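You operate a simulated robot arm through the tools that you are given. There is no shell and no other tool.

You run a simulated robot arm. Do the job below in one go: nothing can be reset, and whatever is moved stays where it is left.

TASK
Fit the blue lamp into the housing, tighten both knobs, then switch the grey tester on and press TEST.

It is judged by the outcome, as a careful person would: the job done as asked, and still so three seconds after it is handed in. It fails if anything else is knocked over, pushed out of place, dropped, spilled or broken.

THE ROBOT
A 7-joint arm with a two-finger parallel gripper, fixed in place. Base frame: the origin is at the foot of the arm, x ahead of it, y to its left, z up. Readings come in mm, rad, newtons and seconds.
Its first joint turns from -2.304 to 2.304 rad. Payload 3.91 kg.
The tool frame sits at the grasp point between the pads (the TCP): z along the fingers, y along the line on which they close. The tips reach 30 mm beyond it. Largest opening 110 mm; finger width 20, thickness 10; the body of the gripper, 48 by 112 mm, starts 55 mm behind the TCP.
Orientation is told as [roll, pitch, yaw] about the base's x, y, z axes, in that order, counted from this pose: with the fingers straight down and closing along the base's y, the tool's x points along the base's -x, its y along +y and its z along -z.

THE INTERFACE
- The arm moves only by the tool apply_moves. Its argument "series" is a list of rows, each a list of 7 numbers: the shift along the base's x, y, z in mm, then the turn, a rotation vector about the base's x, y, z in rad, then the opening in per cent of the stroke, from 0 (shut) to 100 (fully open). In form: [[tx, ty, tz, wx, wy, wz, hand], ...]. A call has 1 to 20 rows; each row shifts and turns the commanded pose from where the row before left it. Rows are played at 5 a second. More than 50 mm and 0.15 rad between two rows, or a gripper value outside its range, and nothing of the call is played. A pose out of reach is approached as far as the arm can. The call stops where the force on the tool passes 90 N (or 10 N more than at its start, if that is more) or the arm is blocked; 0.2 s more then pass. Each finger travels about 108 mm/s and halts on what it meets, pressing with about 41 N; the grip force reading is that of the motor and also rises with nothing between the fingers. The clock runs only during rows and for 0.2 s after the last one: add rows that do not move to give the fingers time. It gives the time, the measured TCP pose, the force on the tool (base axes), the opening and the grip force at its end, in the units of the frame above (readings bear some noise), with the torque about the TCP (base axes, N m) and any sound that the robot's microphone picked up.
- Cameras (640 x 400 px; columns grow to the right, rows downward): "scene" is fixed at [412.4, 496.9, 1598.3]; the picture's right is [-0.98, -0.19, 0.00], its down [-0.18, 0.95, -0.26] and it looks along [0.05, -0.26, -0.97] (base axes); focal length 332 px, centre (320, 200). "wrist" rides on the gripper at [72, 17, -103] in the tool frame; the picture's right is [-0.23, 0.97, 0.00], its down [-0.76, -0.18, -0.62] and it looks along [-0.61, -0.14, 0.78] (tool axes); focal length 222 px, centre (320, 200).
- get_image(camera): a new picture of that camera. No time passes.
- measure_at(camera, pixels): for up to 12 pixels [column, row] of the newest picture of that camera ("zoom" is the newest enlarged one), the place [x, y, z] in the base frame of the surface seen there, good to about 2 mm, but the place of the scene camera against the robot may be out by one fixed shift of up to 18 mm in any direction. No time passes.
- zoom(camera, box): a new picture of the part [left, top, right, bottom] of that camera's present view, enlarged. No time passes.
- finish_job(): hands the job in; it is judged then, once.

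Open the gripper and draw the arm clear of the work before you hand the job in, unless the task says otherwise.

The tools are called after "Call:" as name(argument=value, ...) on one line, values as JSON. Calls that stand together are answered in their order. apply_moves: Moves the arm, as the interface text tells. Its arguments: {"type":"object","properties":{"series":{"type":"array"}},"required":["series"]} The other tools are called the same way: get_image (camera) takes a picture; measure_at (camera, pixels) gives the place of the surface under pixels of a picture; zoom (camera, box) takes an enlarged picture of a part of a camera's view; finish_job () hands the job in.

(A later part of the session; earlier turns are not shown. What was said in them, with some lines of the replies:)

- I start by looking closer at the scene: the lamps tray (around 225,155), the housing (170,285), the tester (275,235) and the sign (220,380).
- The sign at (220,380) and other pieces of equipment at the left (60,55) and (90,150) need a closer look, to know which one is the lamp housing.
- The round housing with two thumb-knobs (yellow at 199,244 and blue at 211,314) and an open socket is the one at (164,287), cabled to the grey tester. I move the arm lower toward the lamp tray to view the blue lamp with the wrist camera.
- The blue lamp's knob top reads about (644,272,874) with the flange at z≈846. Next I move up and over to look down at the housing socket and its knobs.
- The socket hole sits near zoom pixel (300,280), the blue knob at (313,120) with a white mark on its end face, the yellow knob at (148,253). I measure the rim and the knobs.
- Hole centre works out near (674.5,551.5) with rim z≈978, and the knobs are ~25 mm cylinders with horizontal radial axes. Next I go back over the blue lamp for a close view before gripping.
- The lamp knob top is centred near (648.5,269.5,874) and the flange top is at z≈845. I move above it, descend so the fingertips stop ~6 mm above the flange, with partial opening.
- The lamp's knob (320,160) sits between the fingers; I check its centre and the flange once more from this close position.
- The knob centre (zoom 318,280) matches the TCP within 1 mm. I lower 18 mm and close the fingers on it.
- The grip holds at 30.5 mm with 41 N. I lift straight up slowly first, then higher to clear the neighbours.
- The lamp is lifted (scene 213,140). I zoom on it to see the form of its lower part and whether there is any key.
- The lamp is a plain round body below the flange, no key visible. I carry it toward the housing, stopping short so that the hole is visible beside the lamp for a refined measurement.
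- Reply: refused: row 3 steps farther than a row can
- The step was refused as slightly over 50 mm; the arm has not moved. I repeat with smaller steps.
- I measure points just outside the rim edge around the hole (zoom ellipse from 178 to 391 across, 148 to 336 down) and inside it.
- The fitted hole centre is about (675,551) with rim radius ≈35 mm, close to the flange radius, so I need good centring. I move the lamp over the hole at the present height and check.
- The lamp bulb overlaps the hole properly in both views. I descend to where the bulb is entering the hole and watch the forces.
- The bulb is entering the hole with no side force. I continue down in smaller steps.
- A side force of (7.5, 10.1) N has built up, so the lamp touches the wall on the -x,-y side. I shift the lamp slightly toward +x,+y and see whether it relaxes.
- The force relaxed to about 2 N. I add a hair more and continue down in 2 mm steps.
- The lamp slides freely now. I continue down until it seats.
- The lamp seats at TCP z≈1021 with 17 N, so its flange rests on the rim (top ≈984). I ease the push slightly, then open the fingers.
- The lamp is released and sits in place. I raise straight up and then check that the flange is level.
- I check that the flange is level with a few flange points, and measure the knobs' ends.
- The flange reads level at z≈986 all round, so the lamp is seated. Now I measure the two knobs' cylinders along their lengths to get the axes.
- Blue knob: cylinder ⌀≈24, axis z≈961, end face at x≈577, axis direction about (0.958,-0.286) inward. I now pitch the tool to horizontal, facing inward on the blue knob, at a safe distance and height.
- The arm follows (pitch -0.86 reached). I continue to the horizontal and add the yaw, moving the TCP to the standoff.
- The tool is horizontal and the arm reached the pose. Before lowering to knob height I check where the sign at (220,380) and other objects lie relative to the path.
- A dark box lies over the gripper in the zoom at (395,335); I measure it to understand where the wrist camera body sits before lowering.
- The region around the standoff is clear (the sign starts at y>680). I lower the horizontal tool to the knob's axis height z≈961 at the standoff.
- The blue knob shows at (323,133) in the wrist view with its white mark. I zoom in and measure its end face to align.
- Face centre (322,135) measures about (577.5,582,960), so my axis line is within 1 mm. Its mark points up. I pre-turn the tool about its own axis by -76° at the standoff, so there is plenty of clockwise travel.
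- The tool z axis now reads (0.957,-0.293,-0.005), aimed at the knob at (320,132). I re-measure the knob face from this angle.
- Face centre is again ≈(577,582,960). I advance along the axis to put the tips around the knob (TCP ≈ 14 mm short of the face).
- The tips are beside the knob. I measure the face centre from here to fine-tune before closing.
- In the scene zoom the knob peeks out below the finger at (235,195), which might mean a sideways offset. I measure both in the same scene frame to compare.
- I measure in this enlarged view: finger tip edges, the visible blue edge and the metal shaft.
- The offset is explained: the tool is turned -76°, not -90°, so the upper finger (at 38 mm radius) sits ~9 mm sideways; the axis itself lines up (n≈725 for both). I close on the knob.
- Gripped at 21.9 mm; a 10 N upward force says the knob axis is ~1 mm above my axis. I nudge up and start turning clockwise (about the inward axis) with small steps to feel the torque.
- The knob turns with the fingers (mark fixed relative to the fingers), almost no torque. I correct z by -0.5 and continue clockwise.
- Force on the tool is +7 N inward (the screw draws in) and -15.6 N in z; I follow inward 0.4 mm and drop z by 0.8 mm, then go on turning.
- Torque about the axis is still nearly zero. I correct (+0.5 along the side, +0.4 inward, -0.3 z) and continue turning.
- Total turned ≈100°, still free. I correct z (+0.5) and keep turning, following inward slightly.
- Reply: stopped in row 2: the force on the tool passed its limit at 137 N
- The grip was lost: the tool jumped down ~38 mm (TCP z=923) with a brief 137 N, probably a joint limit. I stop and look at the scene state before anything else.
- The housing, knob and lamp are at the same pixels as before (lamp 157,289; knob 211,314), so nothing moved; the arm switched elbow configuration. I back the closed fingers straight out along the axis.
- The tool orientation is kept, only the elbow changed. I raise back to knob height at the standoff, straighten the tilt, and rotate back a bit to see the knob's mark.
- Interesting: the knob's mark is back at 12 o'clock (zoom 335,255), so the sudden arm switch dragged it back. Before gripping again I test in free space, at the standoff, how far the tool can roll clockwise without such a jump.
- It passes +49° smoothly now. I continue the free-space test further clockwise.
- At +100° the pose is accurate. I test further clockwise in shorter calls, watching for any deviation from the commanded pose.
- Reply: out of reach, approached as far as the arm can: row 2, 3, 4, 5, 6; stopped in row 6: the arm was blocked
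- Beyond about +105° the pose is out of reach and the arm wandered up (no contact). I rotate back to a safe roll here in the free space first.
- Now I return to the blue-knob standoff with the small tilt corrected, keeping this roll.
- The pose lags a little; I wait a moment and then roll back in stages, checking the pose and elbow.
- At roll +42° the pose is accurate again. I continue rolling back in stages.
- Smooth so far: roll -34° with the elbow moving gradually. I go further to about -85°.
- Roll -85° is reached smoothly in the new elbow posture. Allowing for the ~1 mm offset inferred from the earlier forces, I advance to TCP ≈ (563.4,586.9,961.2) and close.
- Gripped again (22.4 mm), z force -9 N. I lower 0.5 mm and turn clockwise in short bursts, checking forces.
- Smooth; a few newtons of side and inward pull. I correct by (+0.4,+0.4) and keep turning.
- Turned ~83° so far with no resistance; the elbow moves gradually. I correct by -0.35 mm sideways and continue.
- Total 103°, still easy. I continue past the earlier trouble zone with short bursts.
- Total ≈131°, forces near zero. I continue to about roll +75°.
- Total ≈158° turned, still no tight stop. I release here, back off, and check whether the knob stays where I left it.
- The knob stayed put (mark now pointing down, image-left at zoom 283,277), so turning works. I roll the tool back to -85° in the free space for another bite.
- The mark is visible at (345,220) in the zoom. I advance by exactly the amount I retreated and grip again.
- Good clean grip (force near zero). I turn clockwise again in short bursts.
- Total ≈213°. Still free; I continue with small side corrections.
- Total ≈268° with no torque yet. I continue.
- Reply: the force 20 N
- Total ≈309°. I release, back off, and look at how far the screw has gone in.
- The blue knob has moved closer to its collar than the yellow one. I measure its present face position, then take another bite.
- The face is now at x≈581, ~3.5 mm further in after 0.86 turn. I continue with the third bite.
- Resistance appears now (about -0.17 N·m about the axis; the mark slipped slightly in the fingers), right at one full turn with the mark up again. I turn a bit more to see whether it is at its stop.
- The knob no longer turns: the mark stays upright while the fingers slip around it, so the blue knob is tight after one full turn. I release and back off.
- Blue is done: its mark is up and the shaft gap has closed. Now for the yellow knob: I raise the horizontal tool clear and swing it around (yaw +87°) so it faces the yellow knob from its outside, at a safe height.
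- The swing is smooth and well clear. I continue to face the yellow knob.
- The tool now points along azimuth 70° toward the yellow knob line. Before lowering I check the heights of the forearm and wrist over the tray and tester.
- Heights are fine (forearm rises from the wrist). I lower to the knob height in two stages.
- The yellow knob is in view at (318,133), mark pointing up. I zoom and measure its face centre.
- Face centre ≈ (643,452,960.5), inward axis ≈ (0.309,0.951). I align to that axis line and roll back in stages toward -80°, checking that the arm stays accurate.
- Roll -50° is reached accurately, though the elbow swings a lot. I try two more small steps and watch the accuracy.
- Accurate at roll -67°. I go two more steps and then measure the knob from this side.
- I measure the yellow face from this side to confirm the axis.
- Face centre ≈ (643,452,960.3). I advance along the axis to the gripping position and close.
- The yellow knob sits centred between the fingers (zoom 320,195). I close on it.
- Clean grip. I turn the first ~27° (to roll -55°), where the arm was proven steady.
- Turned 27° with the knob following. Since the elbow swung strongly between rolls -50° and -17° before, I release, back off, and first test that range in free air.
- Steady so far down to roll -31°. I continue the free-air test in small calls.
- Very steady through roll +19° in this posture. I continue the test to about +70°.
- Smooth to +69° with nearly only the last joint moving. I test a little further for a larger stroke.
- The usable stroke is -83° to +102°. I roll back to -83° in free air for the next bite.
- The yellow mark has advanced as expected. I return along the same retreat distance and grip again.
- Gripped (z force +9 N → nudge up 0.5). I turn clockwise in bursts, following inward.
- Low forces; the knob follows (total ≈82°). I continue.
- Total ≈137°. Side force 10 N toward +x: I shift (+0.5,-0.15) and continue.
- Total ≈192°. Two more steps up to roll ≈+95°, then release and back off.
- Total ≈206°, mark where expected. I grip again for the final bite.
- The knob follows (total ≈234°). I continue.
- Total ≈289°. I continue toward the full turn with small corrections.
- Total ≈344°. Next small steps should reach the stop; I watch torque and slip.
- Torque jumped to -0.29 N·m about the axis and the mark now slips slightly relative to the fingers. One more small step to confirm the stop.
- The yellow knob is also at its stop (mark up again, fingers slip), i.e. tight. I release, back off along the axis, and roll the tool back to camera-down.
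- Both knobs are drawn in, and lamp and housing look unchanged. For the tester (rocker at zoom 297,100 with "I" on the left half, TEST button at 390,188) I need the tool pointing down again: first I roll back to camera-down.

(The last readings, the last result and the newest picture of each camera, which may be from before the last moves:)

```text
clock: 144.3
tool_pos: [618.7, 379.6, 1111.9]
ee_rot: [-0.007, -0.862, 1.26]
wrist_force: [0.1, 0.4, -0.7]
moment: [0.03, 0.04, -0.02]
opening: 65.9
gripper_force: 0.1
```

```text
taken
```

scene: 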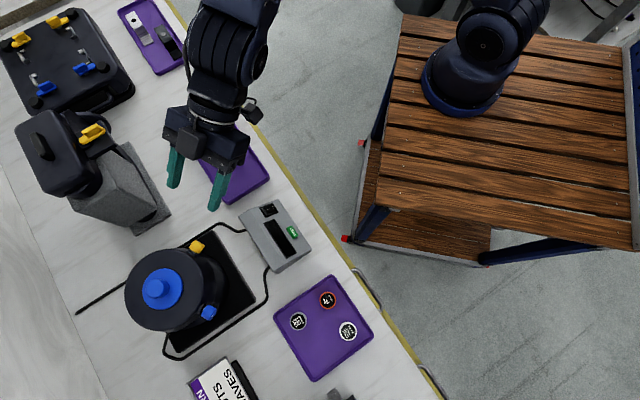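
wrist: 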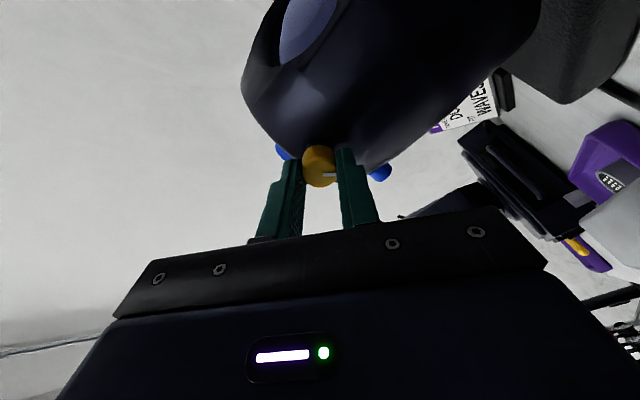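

The tool is halfway down. I complete the pitch so that it points straight down, then yaw to line up with the tester and move to view it.

Call:
apply_moves(series=[[0, 0, 0, -0.1368, 0.044, 0, 60], [0, 0, 0, -0.1368, 0.044, 0, 60], [0, 0, 0, -0.1368, 0.044, 0, 60], [0, 0, 0, -0.1368, 0.044, 0, 60], [0, 0, 0, -0.1368, 0.044, 0, 60], [0, 0, 0, -0.1368, 0.044, 0, 60], [-28, -8, -10, 0, 0, -0.14, 60], [-28, -8, -10, 0, 0, -0.14, 60], [-28, -8, -10, 0, 0, -0.14, 60], [-28, -8, -10, 0, 0, -0.14, 60], [-28, -8, -10, 0, 0, -0.14, 60], [0, 0, 0, 0, 0, 0, 60]])

Call:
get_image(camera="wrist")

Call:
get_image(camera="scene")

```text
clock: 146.9
tool_pos: [478.0, 339.3, 1060.3]
ee_rot: [-0.007, 0.0, 0.559]
wrist_force: [-0.1, -0.3, -0.3]
moment: [0.02, 0.02, 0.03]
opening: 65.9
gripper_force: 0.0
```

```text
taken
```

wrist: 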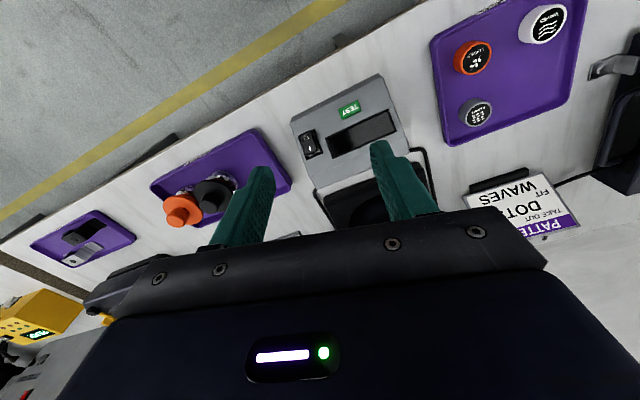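

```text
taken
```

scene: 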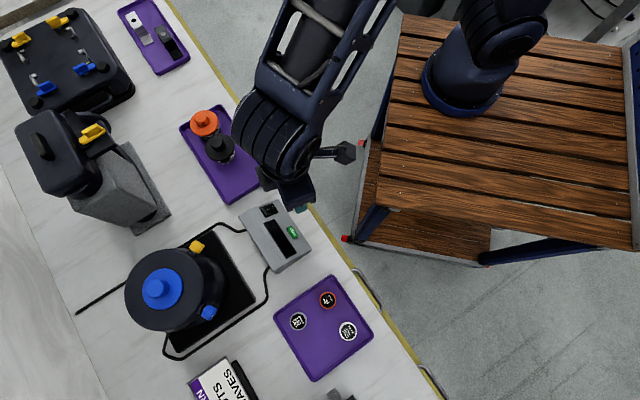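

The tool points straight down and the tester is in view around (345,130). I zoom on it and measure its face, the rocker and the button.

Call:
zoom(camera="wrist", box=[280, 65, 410, 195])

Call:
zoom(camera="wrist", box=[290, 85, 370, 165])

```text
3.08 times, centred on (345, 130) of wrist
```

zoom: 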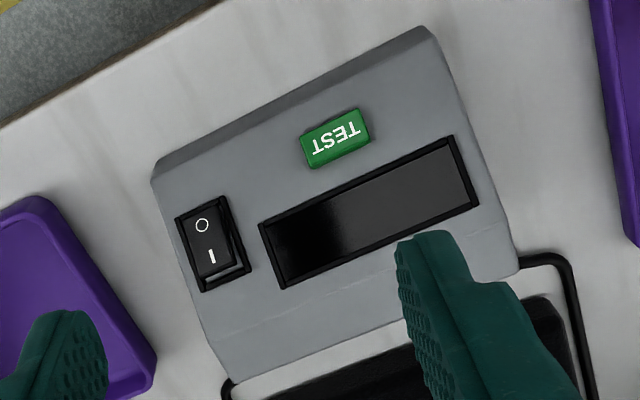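

```text
5.00 times, centred on (330, 125) of wrist
```

zoom: 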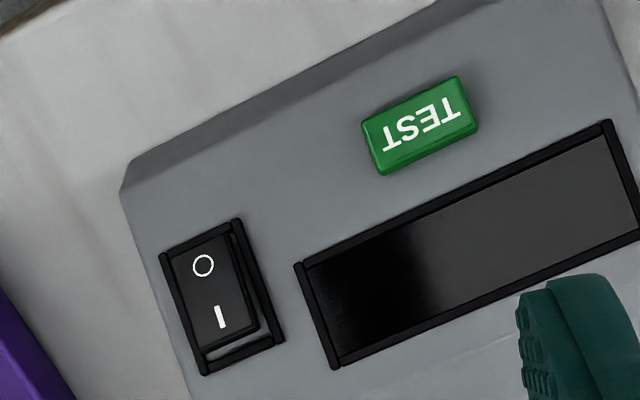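

Call:
measure_at(camera="zoom", pixels=[[203, 266], [220, 318], [225, 335], [195, 250], [235, 360], [170, 330], [420, 120], [375, 125], [465, 105], [395, 165], [280, 230], [140, 190]])

Call:
measure_at(camera="wrist", pixels=[[300, 120], [380, 90], [320, 182], [395, 150], [345, 90], [385, 85], [330, 165], [310, 130]])

```text
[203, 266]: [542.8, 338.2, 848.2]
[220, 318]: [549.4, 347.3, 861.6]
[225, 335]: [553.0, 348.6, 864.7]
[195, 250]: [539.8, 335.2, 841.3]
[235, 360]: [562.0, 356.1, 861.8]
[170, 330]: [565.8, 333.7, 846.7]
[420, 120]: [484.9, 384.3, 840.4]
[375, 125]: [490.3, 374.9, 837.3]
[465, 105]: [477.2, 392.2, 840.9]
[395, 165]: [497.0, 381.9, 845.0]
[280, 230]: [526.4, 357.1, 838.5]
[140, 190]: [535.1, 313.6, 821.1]
```

```text
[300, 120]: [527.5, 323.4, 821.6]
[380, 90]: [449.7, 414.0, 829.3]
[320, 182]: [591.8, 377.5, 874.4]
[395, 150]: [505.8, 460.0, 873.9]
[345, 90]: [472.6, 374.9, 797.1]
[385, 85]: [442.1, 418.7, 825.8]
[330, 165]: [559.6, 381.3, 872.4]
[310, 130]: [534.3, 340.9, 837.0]
```

The tester's face slopes about 36° (uphill direction ≈(0.69,0.725)), "I" end of the rocker is raised near (550,347,862), TEST button near (485,384,840). I will press with one finger: I yaw to line up with the tester, tilt slightly forward, and go above the rocker with the fingers half open.

Call:
apply_moves(series=[[20, -8, -25, 0, 0, 0.127, 50], [20, -8, -25, 0, 0, 0.127, 50], [20, -7, -25, 0.0943, -0.0897, 0, 50], [20, -7, -25, 0.0943, -0.0897, 0, 50], [0, 0, 0, 0, 0, 0, 50]])

Call:
get_image(camera="wrist")

Call:
zoom(camera="wrist", box=[240, 80, 440, 230])

Call:
get_image(camera="scene")

```text
clock: 148.2
tool_pos: [557.6, 309.6, 961.2]
ee_rot: [-0.012, -0.26, 0.814]
wrist_force: [0.2, -0.6, -0.2]
moment: [0.0, -0.01, -0.04]
opening: 55.0
gripper_force: 0.0
```

```text
taken
```

wrist: 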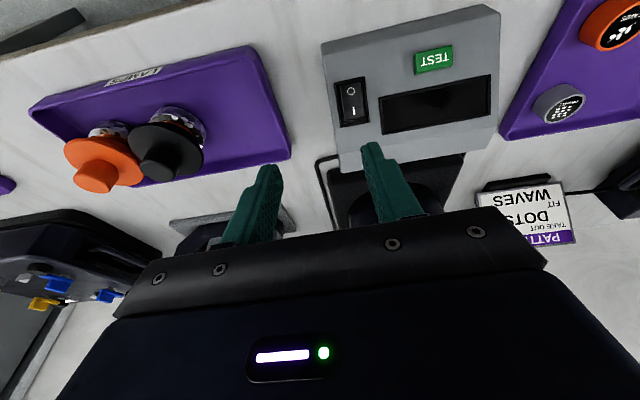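

```text
2.67 times, centred on (340, 155) of wrist
```

zoom: 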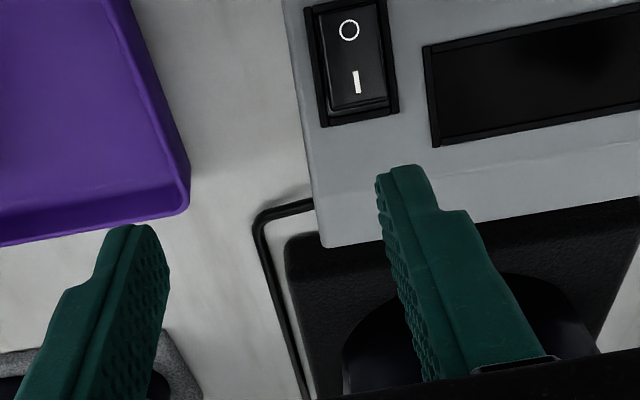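

```text
taken
```

scene: 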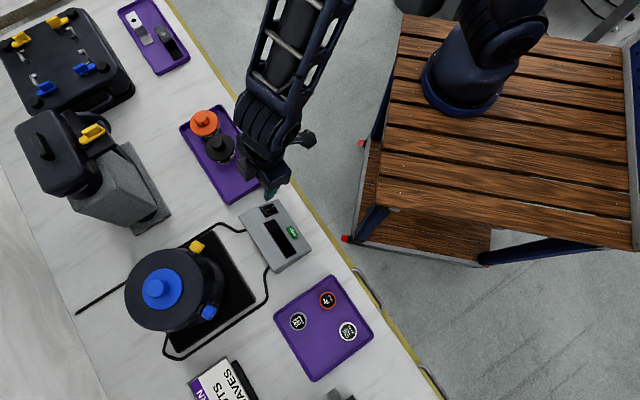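

Good alignment and a clear view of rocker and fingers. I measure the rocker points and the right fingertip from here.

Call:
measure_at(camera="zoom", pixels=[[349, 30], [357, 82], [360, 97], [335, 60], [375, 60], [340, 112], [385, 105], [325, 100], [410, 172], [392, 180], [428, 170], [130, 232]])

Call:
zoom(camera="wrist", box=[330, 70, 380, 130])

```text
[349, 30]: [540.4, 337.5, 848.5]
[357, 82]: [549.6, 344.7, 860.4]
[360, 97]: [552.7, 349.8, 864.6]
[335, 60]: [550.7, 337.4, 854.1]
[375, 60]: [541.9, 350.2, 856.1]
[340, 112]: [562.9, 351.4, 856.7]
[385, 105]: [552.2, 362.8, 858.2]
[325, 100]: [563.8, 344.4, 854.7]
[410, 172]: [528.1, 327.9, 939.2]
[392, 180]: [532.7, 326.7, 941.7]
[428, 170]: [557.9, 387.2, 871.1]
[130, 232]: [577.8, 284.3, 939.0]
```

```text
6.67 times, centred on (355, 100) of wrist
```

zoom: 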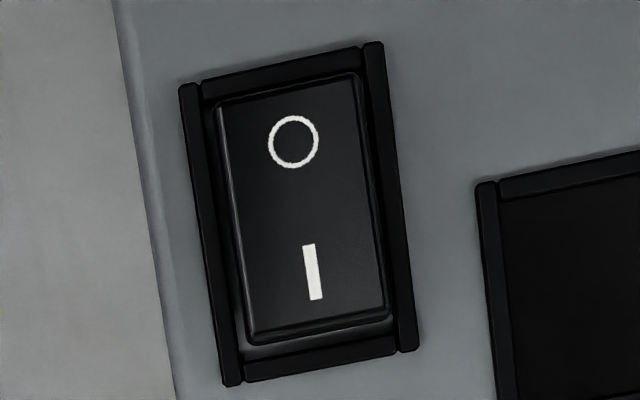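

The predictions match the measured fingertip within 2 mm. I go to a hover ~12 mm off the "I" end of the rocker with the right-hand finger.

Call:
apply_moves(series=[[1, 0, -32, 0, 0, 0, 50], [1, 0, -30, 0, 0, 0, 50], [0, 0, 0, 0, 0, 0, 50]])

Call:
get_image(camera="wrist")

Call:
zoom(camera="wrist", box=[300, 60, 440, 190])

Call:
zoom(camera="scene", box=[225, 165, 325, 265])

```text
clock: 148.9
tool_pos: [562.3, 311.1, 901.2]
ee_rot: [-0.007, -0.26, 0.814]
wrist_force: [0.1, -1.0, 0.7]
moment: [-0.01, -0.01, -0.01]
opening: 55.2
gripper_force: 0.2
```

```text
taken
```

wrist: 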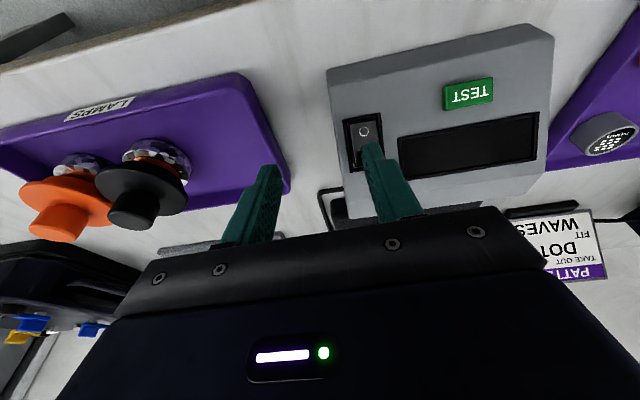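

```text
3.08 times, centred on (370, 125) of wrist
```

zoom: 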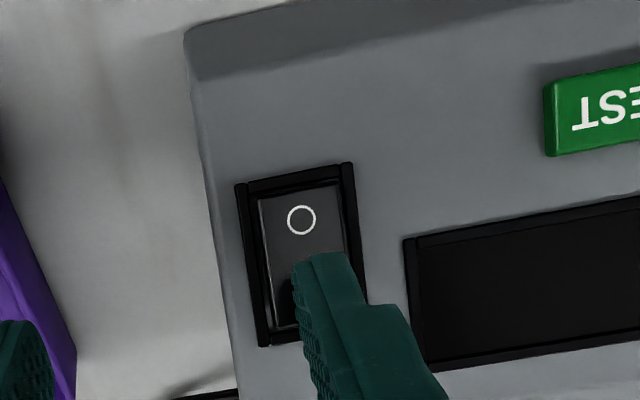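

```text
4.00 times, centred on (275, 215) of scene
```

zoom: 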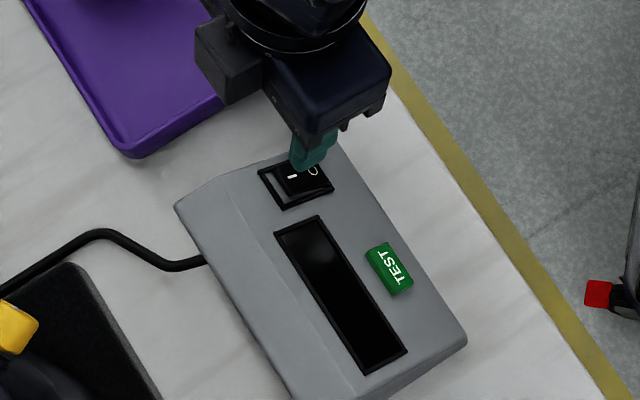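

The fingertip covers the "I" half, but sits ~2–3 mm too far right. I shift it slightly and approach in small steps along the face normal, watching the force.

Call:
measure_at(camera="zoom", pixels=[[310, 265], [335, 262], [322, 270], [302, 220], [285, 300], [262, 260], [348, 240]])

Call:
apply_moves(series=[[1.4, -1.3, 0, 0, 0, 0, 50], [0, 0, 0, 0, 0, 0, 50]])

Call:
get_image(camera="wrist")

Call:
zoom(camera="wrist", box=[330, 90, 410, 170])

```text
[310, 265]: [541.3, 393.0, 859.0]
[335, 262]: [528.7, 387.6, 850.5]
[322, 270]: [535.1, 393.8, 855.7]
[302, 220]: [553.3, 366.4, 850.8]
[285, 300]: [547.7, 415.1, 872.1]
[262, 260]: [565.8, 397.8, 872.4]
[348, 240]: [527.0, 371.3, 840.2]
```

```text
clock: 149.6
tool_pos: [562.8, 309.0, 900.2]
ee_rot: [-0.01, -0.26, 0.813]
wrist_force: [-0.9, -0.3, -1.3]
moment: [-0.02, 0.01, 0.01]
opening: 55.2
gripper_force: 0.0
```

```text
taken
```

wrist: 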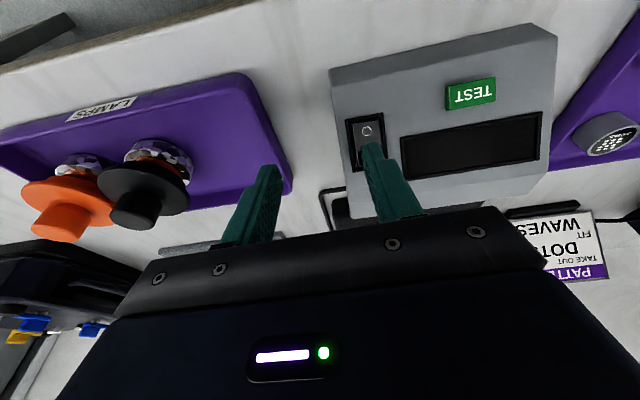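

```text
5.00 times, centred on (370, 130) of wrist
```

zoom: 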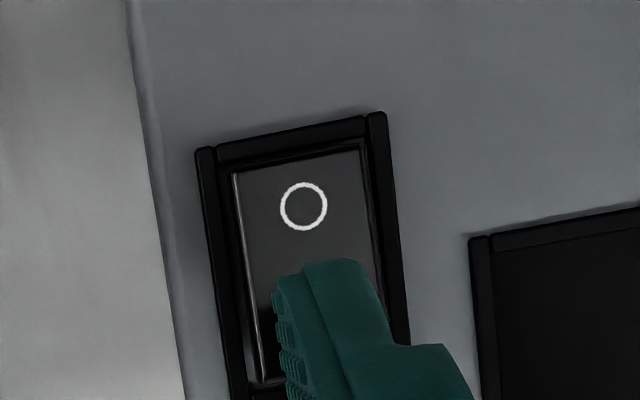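

Now I measure fingertip and rocker in this same view, to get the remaining distance.

Call:
measure_at(camera="zoom", pixels=[[303, 207], [320, 272], [355, 268], [290, 300], [340, 290], [255, 330], [262, 370], [250, 250], [368, 230]])

```text
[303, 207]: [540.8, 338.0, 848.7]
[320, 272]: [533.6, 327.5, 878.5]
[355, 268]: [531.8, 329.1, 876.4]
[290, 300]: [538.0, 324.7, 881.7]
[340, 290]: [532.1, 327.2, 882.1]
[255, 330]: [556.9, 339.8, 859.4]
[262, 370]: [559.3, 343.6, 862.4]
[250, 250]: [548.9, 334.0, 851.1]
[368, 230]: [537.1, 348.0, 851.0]
```

Geometry says contact after ~14 mm along the normal, at about 8 mm past the pivot on the "I" side. I advance 9 mm, then in 2 mm steps.

Call:
apply_moves(series=[[1.8, 1.9, -3.65, 0, 0, 0, 50], [1.8, 1.9, -3.65, 0, 0, 0, 50], [0, 0, 0, 0, 0, 0, 50]])

Call:
apply_moves(series=[[0.8, 0.85, -1.6, 0, 0, 0, 50], [0.8, 0.85, -1.6, 0, 0, 0, 50], [0, 0, 0, 0, 0, 0, 50]])

Call:
get_image(camera="wrist")

Call:
zoom(camera="wrist", box=[330, 90, 410, 170])

```text
clock: 150.3
tool_pos: [566.0, 312.1, 892.9]
ee_rot: [-0.01, -0.26, 0.817]
wrist_force: [-0.2, -0.2, -0.9]
moment: [0.03, 0.03, -0.01]
opening: 54.8
gripper_force: 0.0
```

```text
clock: 151.2
tool_pos: [567.0, 314.2, 890.3]
ee_rot: [-0.012, -0.26, 0.814]
wrist_force: [-0.1, 0.5, 0.5]
moment: [0.0, 0.0, -0.01]
opening: 54.8
gripper_force: 0.1
```

```text
taken
```

wrist: 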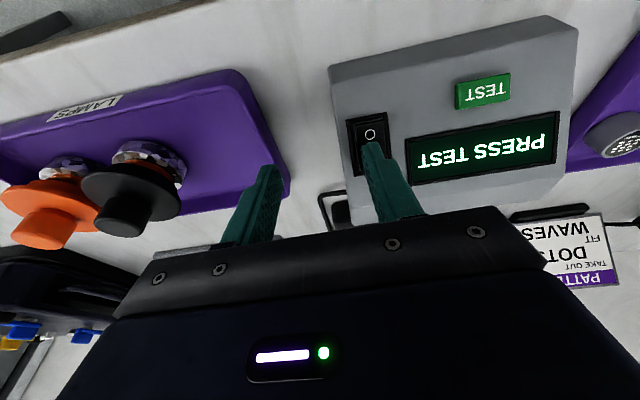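

```text
5.00 times, centred on (370, 130) of wrist
```

zoom: 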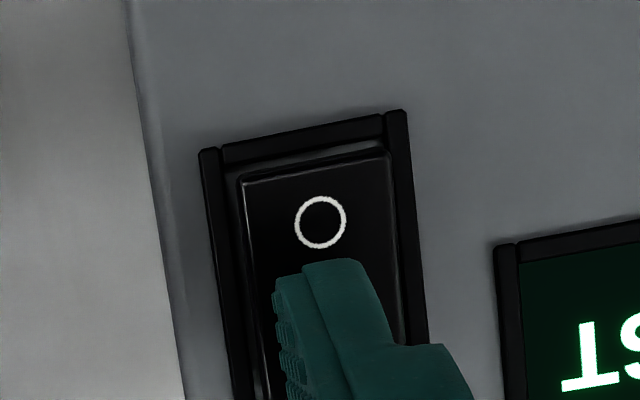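

The display now shows "PRESS TEST": the tester is switched on. I retract along the normal, rise, close the fingers and move over toward the TEST button.

Call:
apply_moves(series=[[-4, -4.2, 8, 0, 0, 0, 50], [-6.2, -6.3, 12, 0, 0, 0, 50], [0, 0, 40, 0, 0, 0, 50], [-22, 16, 0, 0, 0, 0, 20], [-22, 16, 0, 0, 0, 0, 0], [-22, 16, 0, 0, 0, 0, 0], [-20, 14, 0, 0, 0, 0, 0], [0, 0, 0, 0, 0, 0, 0]])

Call:
get_image(camera="wrist")

Call:
zoom(camera="wrist", box=[250, 70, 410, 210])

```text
clock: 152.9
tool_pos: [469.6, 365.9, 948.8]
ee_rot: [-0.008, -0.261, 0.812]
wrist_force: [0.5, -0.2, 0.1]
moment: [0.02, 0.0, -0.02]
opening: 0.3
gripper_force: 38.0
```

```text
taken
```

wrist: 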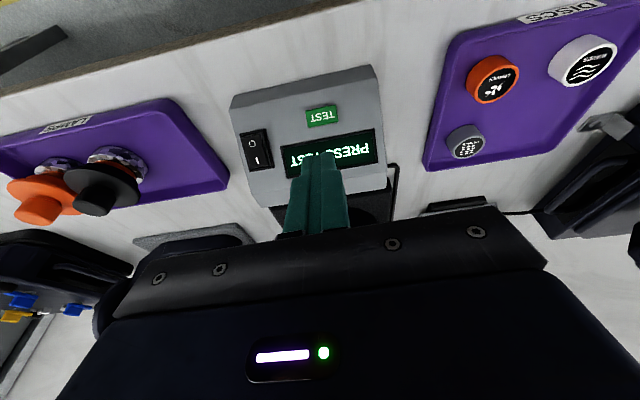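

```text
2.86 times, centred on (330, 140) of wrist
```

zoom: 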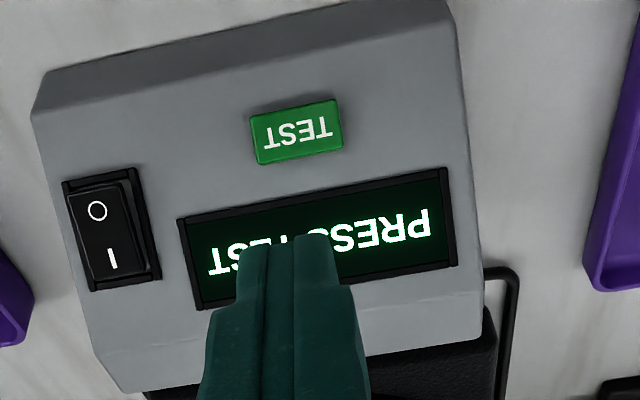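

The tester remains on. I measure the TEST button's corners and centre, and the closed fingertip.

Call:
measure_at(camera="zoom", pixels=[[298, 132], [262, 122], [330, 108], [335, 143], [268, 155], [298, 112], [303, 150], [298, 85], [305, 175], [265, 250], [310, 248], [290, 255]])

```text
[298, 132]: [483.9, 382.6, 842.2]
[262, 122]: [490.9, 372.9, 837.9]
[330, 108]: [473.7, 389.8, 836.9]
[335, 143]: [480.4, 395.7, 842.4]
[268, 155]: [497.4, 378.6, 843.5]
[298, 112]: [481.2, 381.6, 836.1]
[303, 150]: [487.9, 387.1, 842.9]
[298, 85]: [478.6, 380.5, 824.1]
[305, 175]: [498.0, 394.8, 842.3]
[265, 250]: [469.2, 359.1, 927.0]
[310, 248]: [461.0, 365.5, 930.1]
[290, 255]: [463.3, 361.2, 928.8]
```

Button centre ≈ (485.6,384.2,840.5); my fingertip is lined up along the tester. I descend to ~15 mm off the button.

Call:
apply_moves(series=[[0.2, 1.2, -38, 0, 0, 0, 0], [0.2, 1.2, -31, 0, 0, 0, 0], [0, 0, 0, 0, 0, 0, 0]])

Call:
get_image(camera="wrist")

Call:
zoom(camera="wrist", box=[250, 60, 410, 200])

```text
clock: 153.8
tool_pos: [471.8, 367.7, 881.0]
ee_rot: [-0.008, -0.26, 0.815]
wrist_force: [0.9, -0.9, -0.4]
moment: [-0.01, 0.0, 0.02]
opening: 0.0
gripper_force: 37.3
```

```text
taken
```

wrist: 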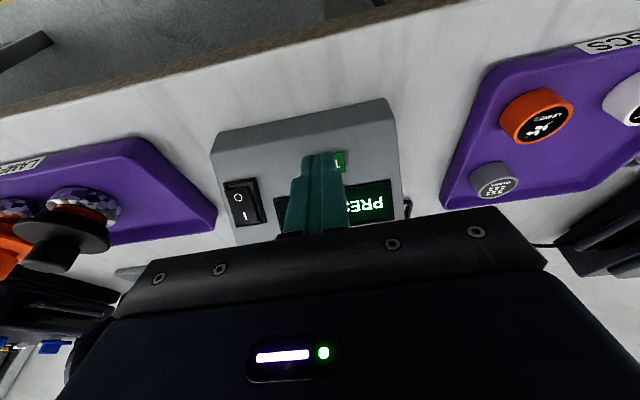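

```text
2.86 times, centred on (330, 130) of wrist
```

zoom: 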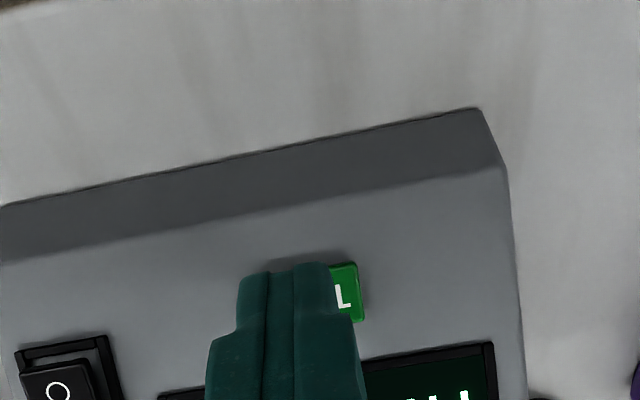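

The fingertip covers the button, ~3 mm left of its centre. I shift right by 2.5 mm and approach along the face normal in small steps.

Call:
apply_moves(series=[[-1.8, 1.7, 0, 0, 0, 0, 0], [2.0, 2.1, -4.05, 0, 0, 0, 0], [1.6, 1.7, -3.25, 0, 0, 0, 0], [0, 0, 0, 0, 0, 0, 0]])

Call:
apply_moves(series=[[0.8, 0.85, -1.6, 0, 0, 0, 0], [0.8, 0.85, -1.6, 0, 0, 0, 0], [0, 0, 0, 0, 0, 0, 0]])

Call:
get_image(camera="wrist")

Call:
zoom(camera="wrist", box=[250, 60, 410, 200])

```text
clock: 154.8
tool_pos: [472.7, 373.7, 873.2]
ee_rot: [-0.009, -0.26, 0.816]
wrist_force: [-0.5, 0.5, -0.1]
moment: [0.02, 0.03, -0.03]
opening: 0.0
gripper_force: 37.8
```

```text
clock: 155.6
tool_pos: [475.6, 374.7, 870.3]
ee_rot: [-0.011, -0.259, 0.815]
wrist_force: [0.0, -0.5, 0.3]
moment: [-0.01, 0.0, 0.0]
opening: 0.0
gripper_force: 37.7
```

```text
taken
```

wrist: 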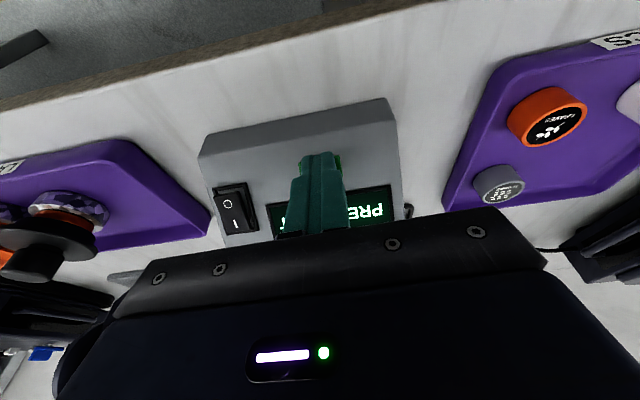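

```text
2.86 times, centred on (330, 130) of wrist
```

zoom: 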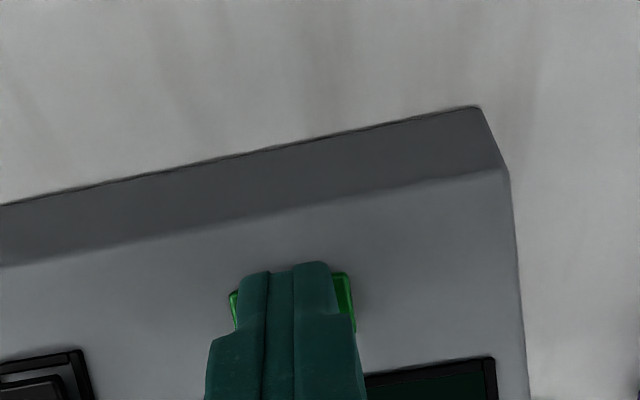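

Centred on the button (green visible on both sides), no contact yet. I continue in 1.5 mm steps.

Call:
apply_moves(series=[[0.6, 0.63, -1.2, 0, 0, 0, 0], [0.6, 0.63, -1.2, 0, 0, 0, 0], [0, 0, 0, 0, 0, 0, 0]])

Call:
apply_moves(series=[[0.6, 0.63, -1.2, 0, 0, 0, 0], [0.6, 0.63, -1.2, 0, 0, 0, 0], [0, 0, 0, 0, 0, 0, 0]])

Call:
get_image(camera="wrist")

```text
clock: 156.3
tool_pos: [476.4, 377.3, 867.8]
ee_rot: [-0.011, -0.261, 0.815]
wrist_force: [-1.8, -0.4, 1.0]
moment: [0.0, 0.02, 0.05]
opening: 0.0
gripper_force: 37.9
heard: click
```

```text
clock: 157.2
tool_pos: [477.5, 376.2, 864.8]
ee_rot: [-0.009, -0.259, 0.817]
wrist_force: [-8.4, -4.8, 12.7]
moment: [0.01, 0.04, 0.01]
opening: 0.0
gripper_force: 37.5
```

```text
taken
```

wrist: 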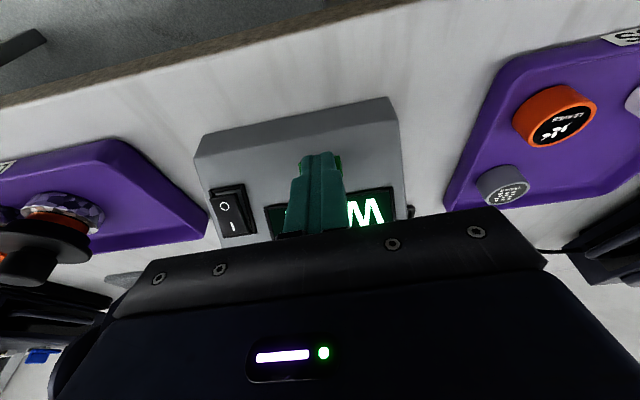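

A click was heard and the display text changed. I retract along the normal, rise, and read the display.

Call:
apply_moves(series=[[-4, -4.2, 8, 0, 0, 0, 0], [-6.2, -6.3, 12, 0, 0, 0, 0], [-5, -5, 35, 0, 0, 0, 0], [0, 0, 35, 0, 0, 0, 0], [0, 0, 0, 0, 0, 0, 0]])

Call:
get_image(camera="wrist")

Call:
get_image(camera="scene")

Call:
zoom(camera="wrist", box=[220, 60, 420, 210])

Call:
zoom(camera="scene", box=[225, 185, 325, 285])

```text
clock: 158.3
tool_pos: [462.6, 361.1, 956.2]
ee_rot: [-0.012, -0.26, 0.815]
wrist_force: [0.5, 0.2, 0.0]
moment: [0.03, 0.04, 0.01]
opening: 0.0
gripper_force: 37.4
```

```text
taken
```

wrist: 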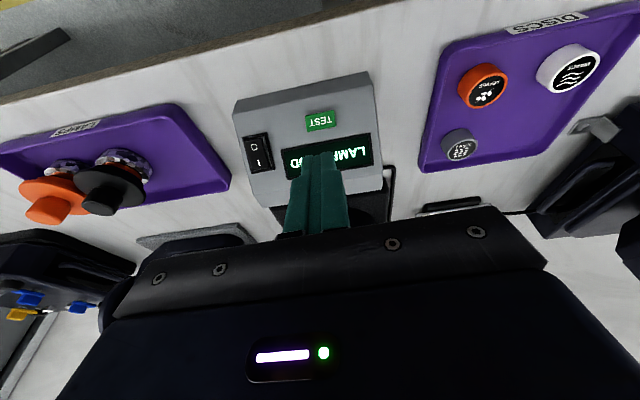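

```text
taken
```

scene: 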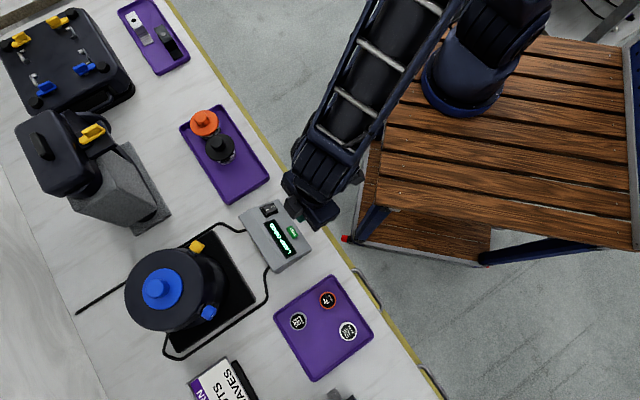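

```text
2.67 times, centred on (320, 135) of wrist
```

zoom: 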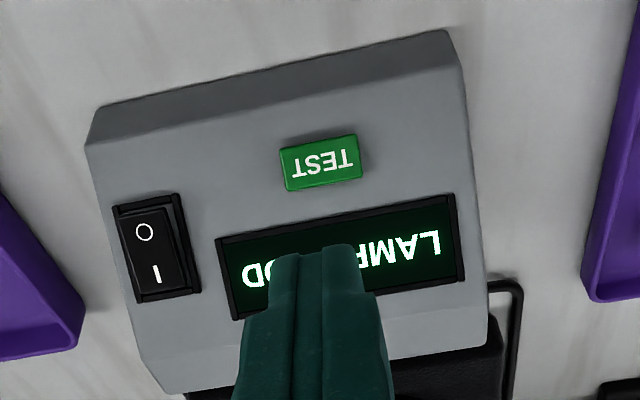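

```text
4.00 times, centred on (275, 235) of scene
```

zoom: 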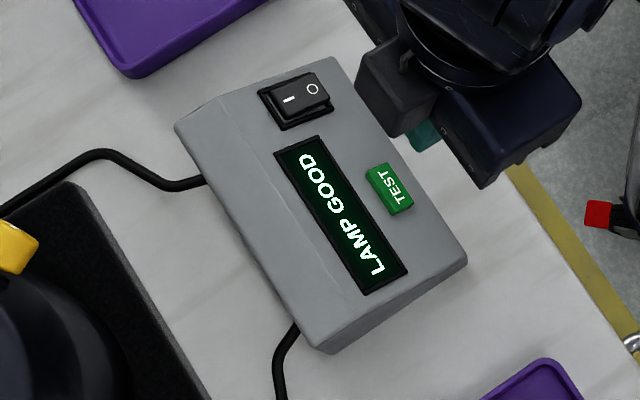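

The display reads "LAMP GOOD". I open the gripper and draw the arm up and clear of the work.

Call:
apply_moves(series=[[-4, -4, 43, 0, 0, 0, 50], [-4, -4, 43, 0, 0, 0, 100], [-4, -4, 43, -0.0943, 0.0897, 0, 100], [-4, -4, 43, -0.0943, 0.0897, 0, 100], [-4, -4, 43, 0, 0, 0, 100], [-4, -4, 43, 0, 0, 0, 100], [-4, -4, 43, 0, 0, 0, 100], [0, 0, 0, 0, 0, 0, 100]])

Call:
get_image(camera="scene")

Call:
zoom(camera="scene", box=[110, 180, 320, 370])

Call:
get_image(camera="wrist")

```text
clock: 160.2
tool_pos: [435.9, 333.2, 1257.2]
ee_rot: [-0.01, 0.001, 0.814]
wrist_force: [0.6, 1.2, -0.3]
moment: [0.0, 0.01, 0.01]
opening: 110.1
gripper_force: 0.1
```

```text
taken
```

scene: 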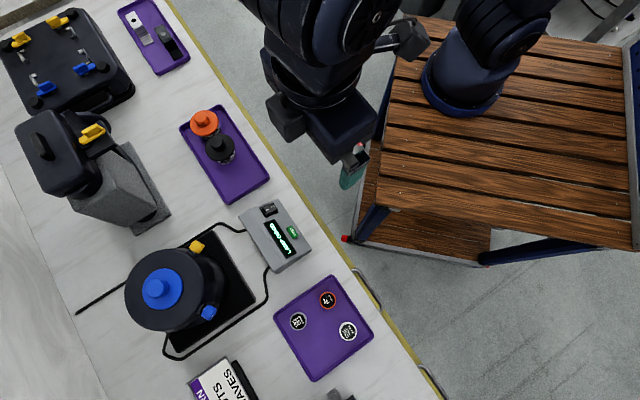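

```text
2.11 times, centred on (215, 275) of scene
```

zoom: 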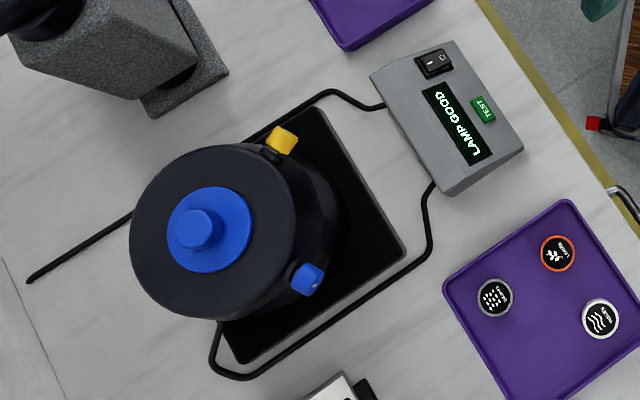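

```text
taken
```

wrist: 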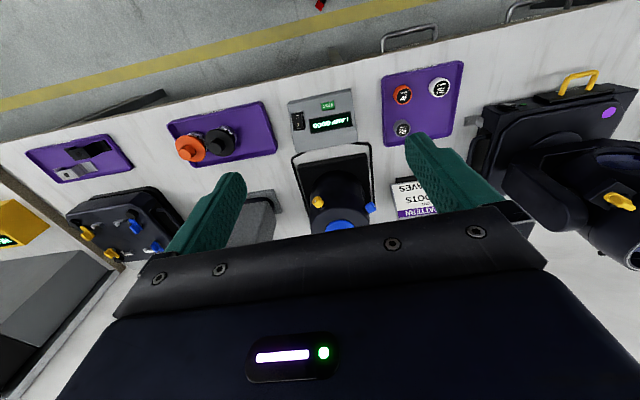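

The lamp sits level in the housing, both knobs are drawn in, and the display still reads "LAMP GOOD". The tester, housing, trays and sign are at the same pixels as at the start, and the open gripper is clear, so I hand the job in.

Call:
finish_job()

```text
The job is handed in.
```

The blue lamp is fitted in the housing, both knobs are tight, and the grey tester is on. Pressing TEST gave a click and the display reads "LAMP GOOD".

- **Lamp:** it sits with its flange level on the housing rim.
- **Knobs:** each turned one full turn clockwise until it stopped and the fingers slipped around it.
- **One slip along the way:** while I turned the blue knob, the arm suddenly changed posture. It lost its grip with a brief 137 N force, and the knob went back to its starting position. I turned it again from there to its stop.
- **One stray move:** in a free-air test the arm went past its reach and wandered upward, touching nothing.

In the last pictures everything else was where it started. I opened the gripper and drew the arm clear before handing the job in.
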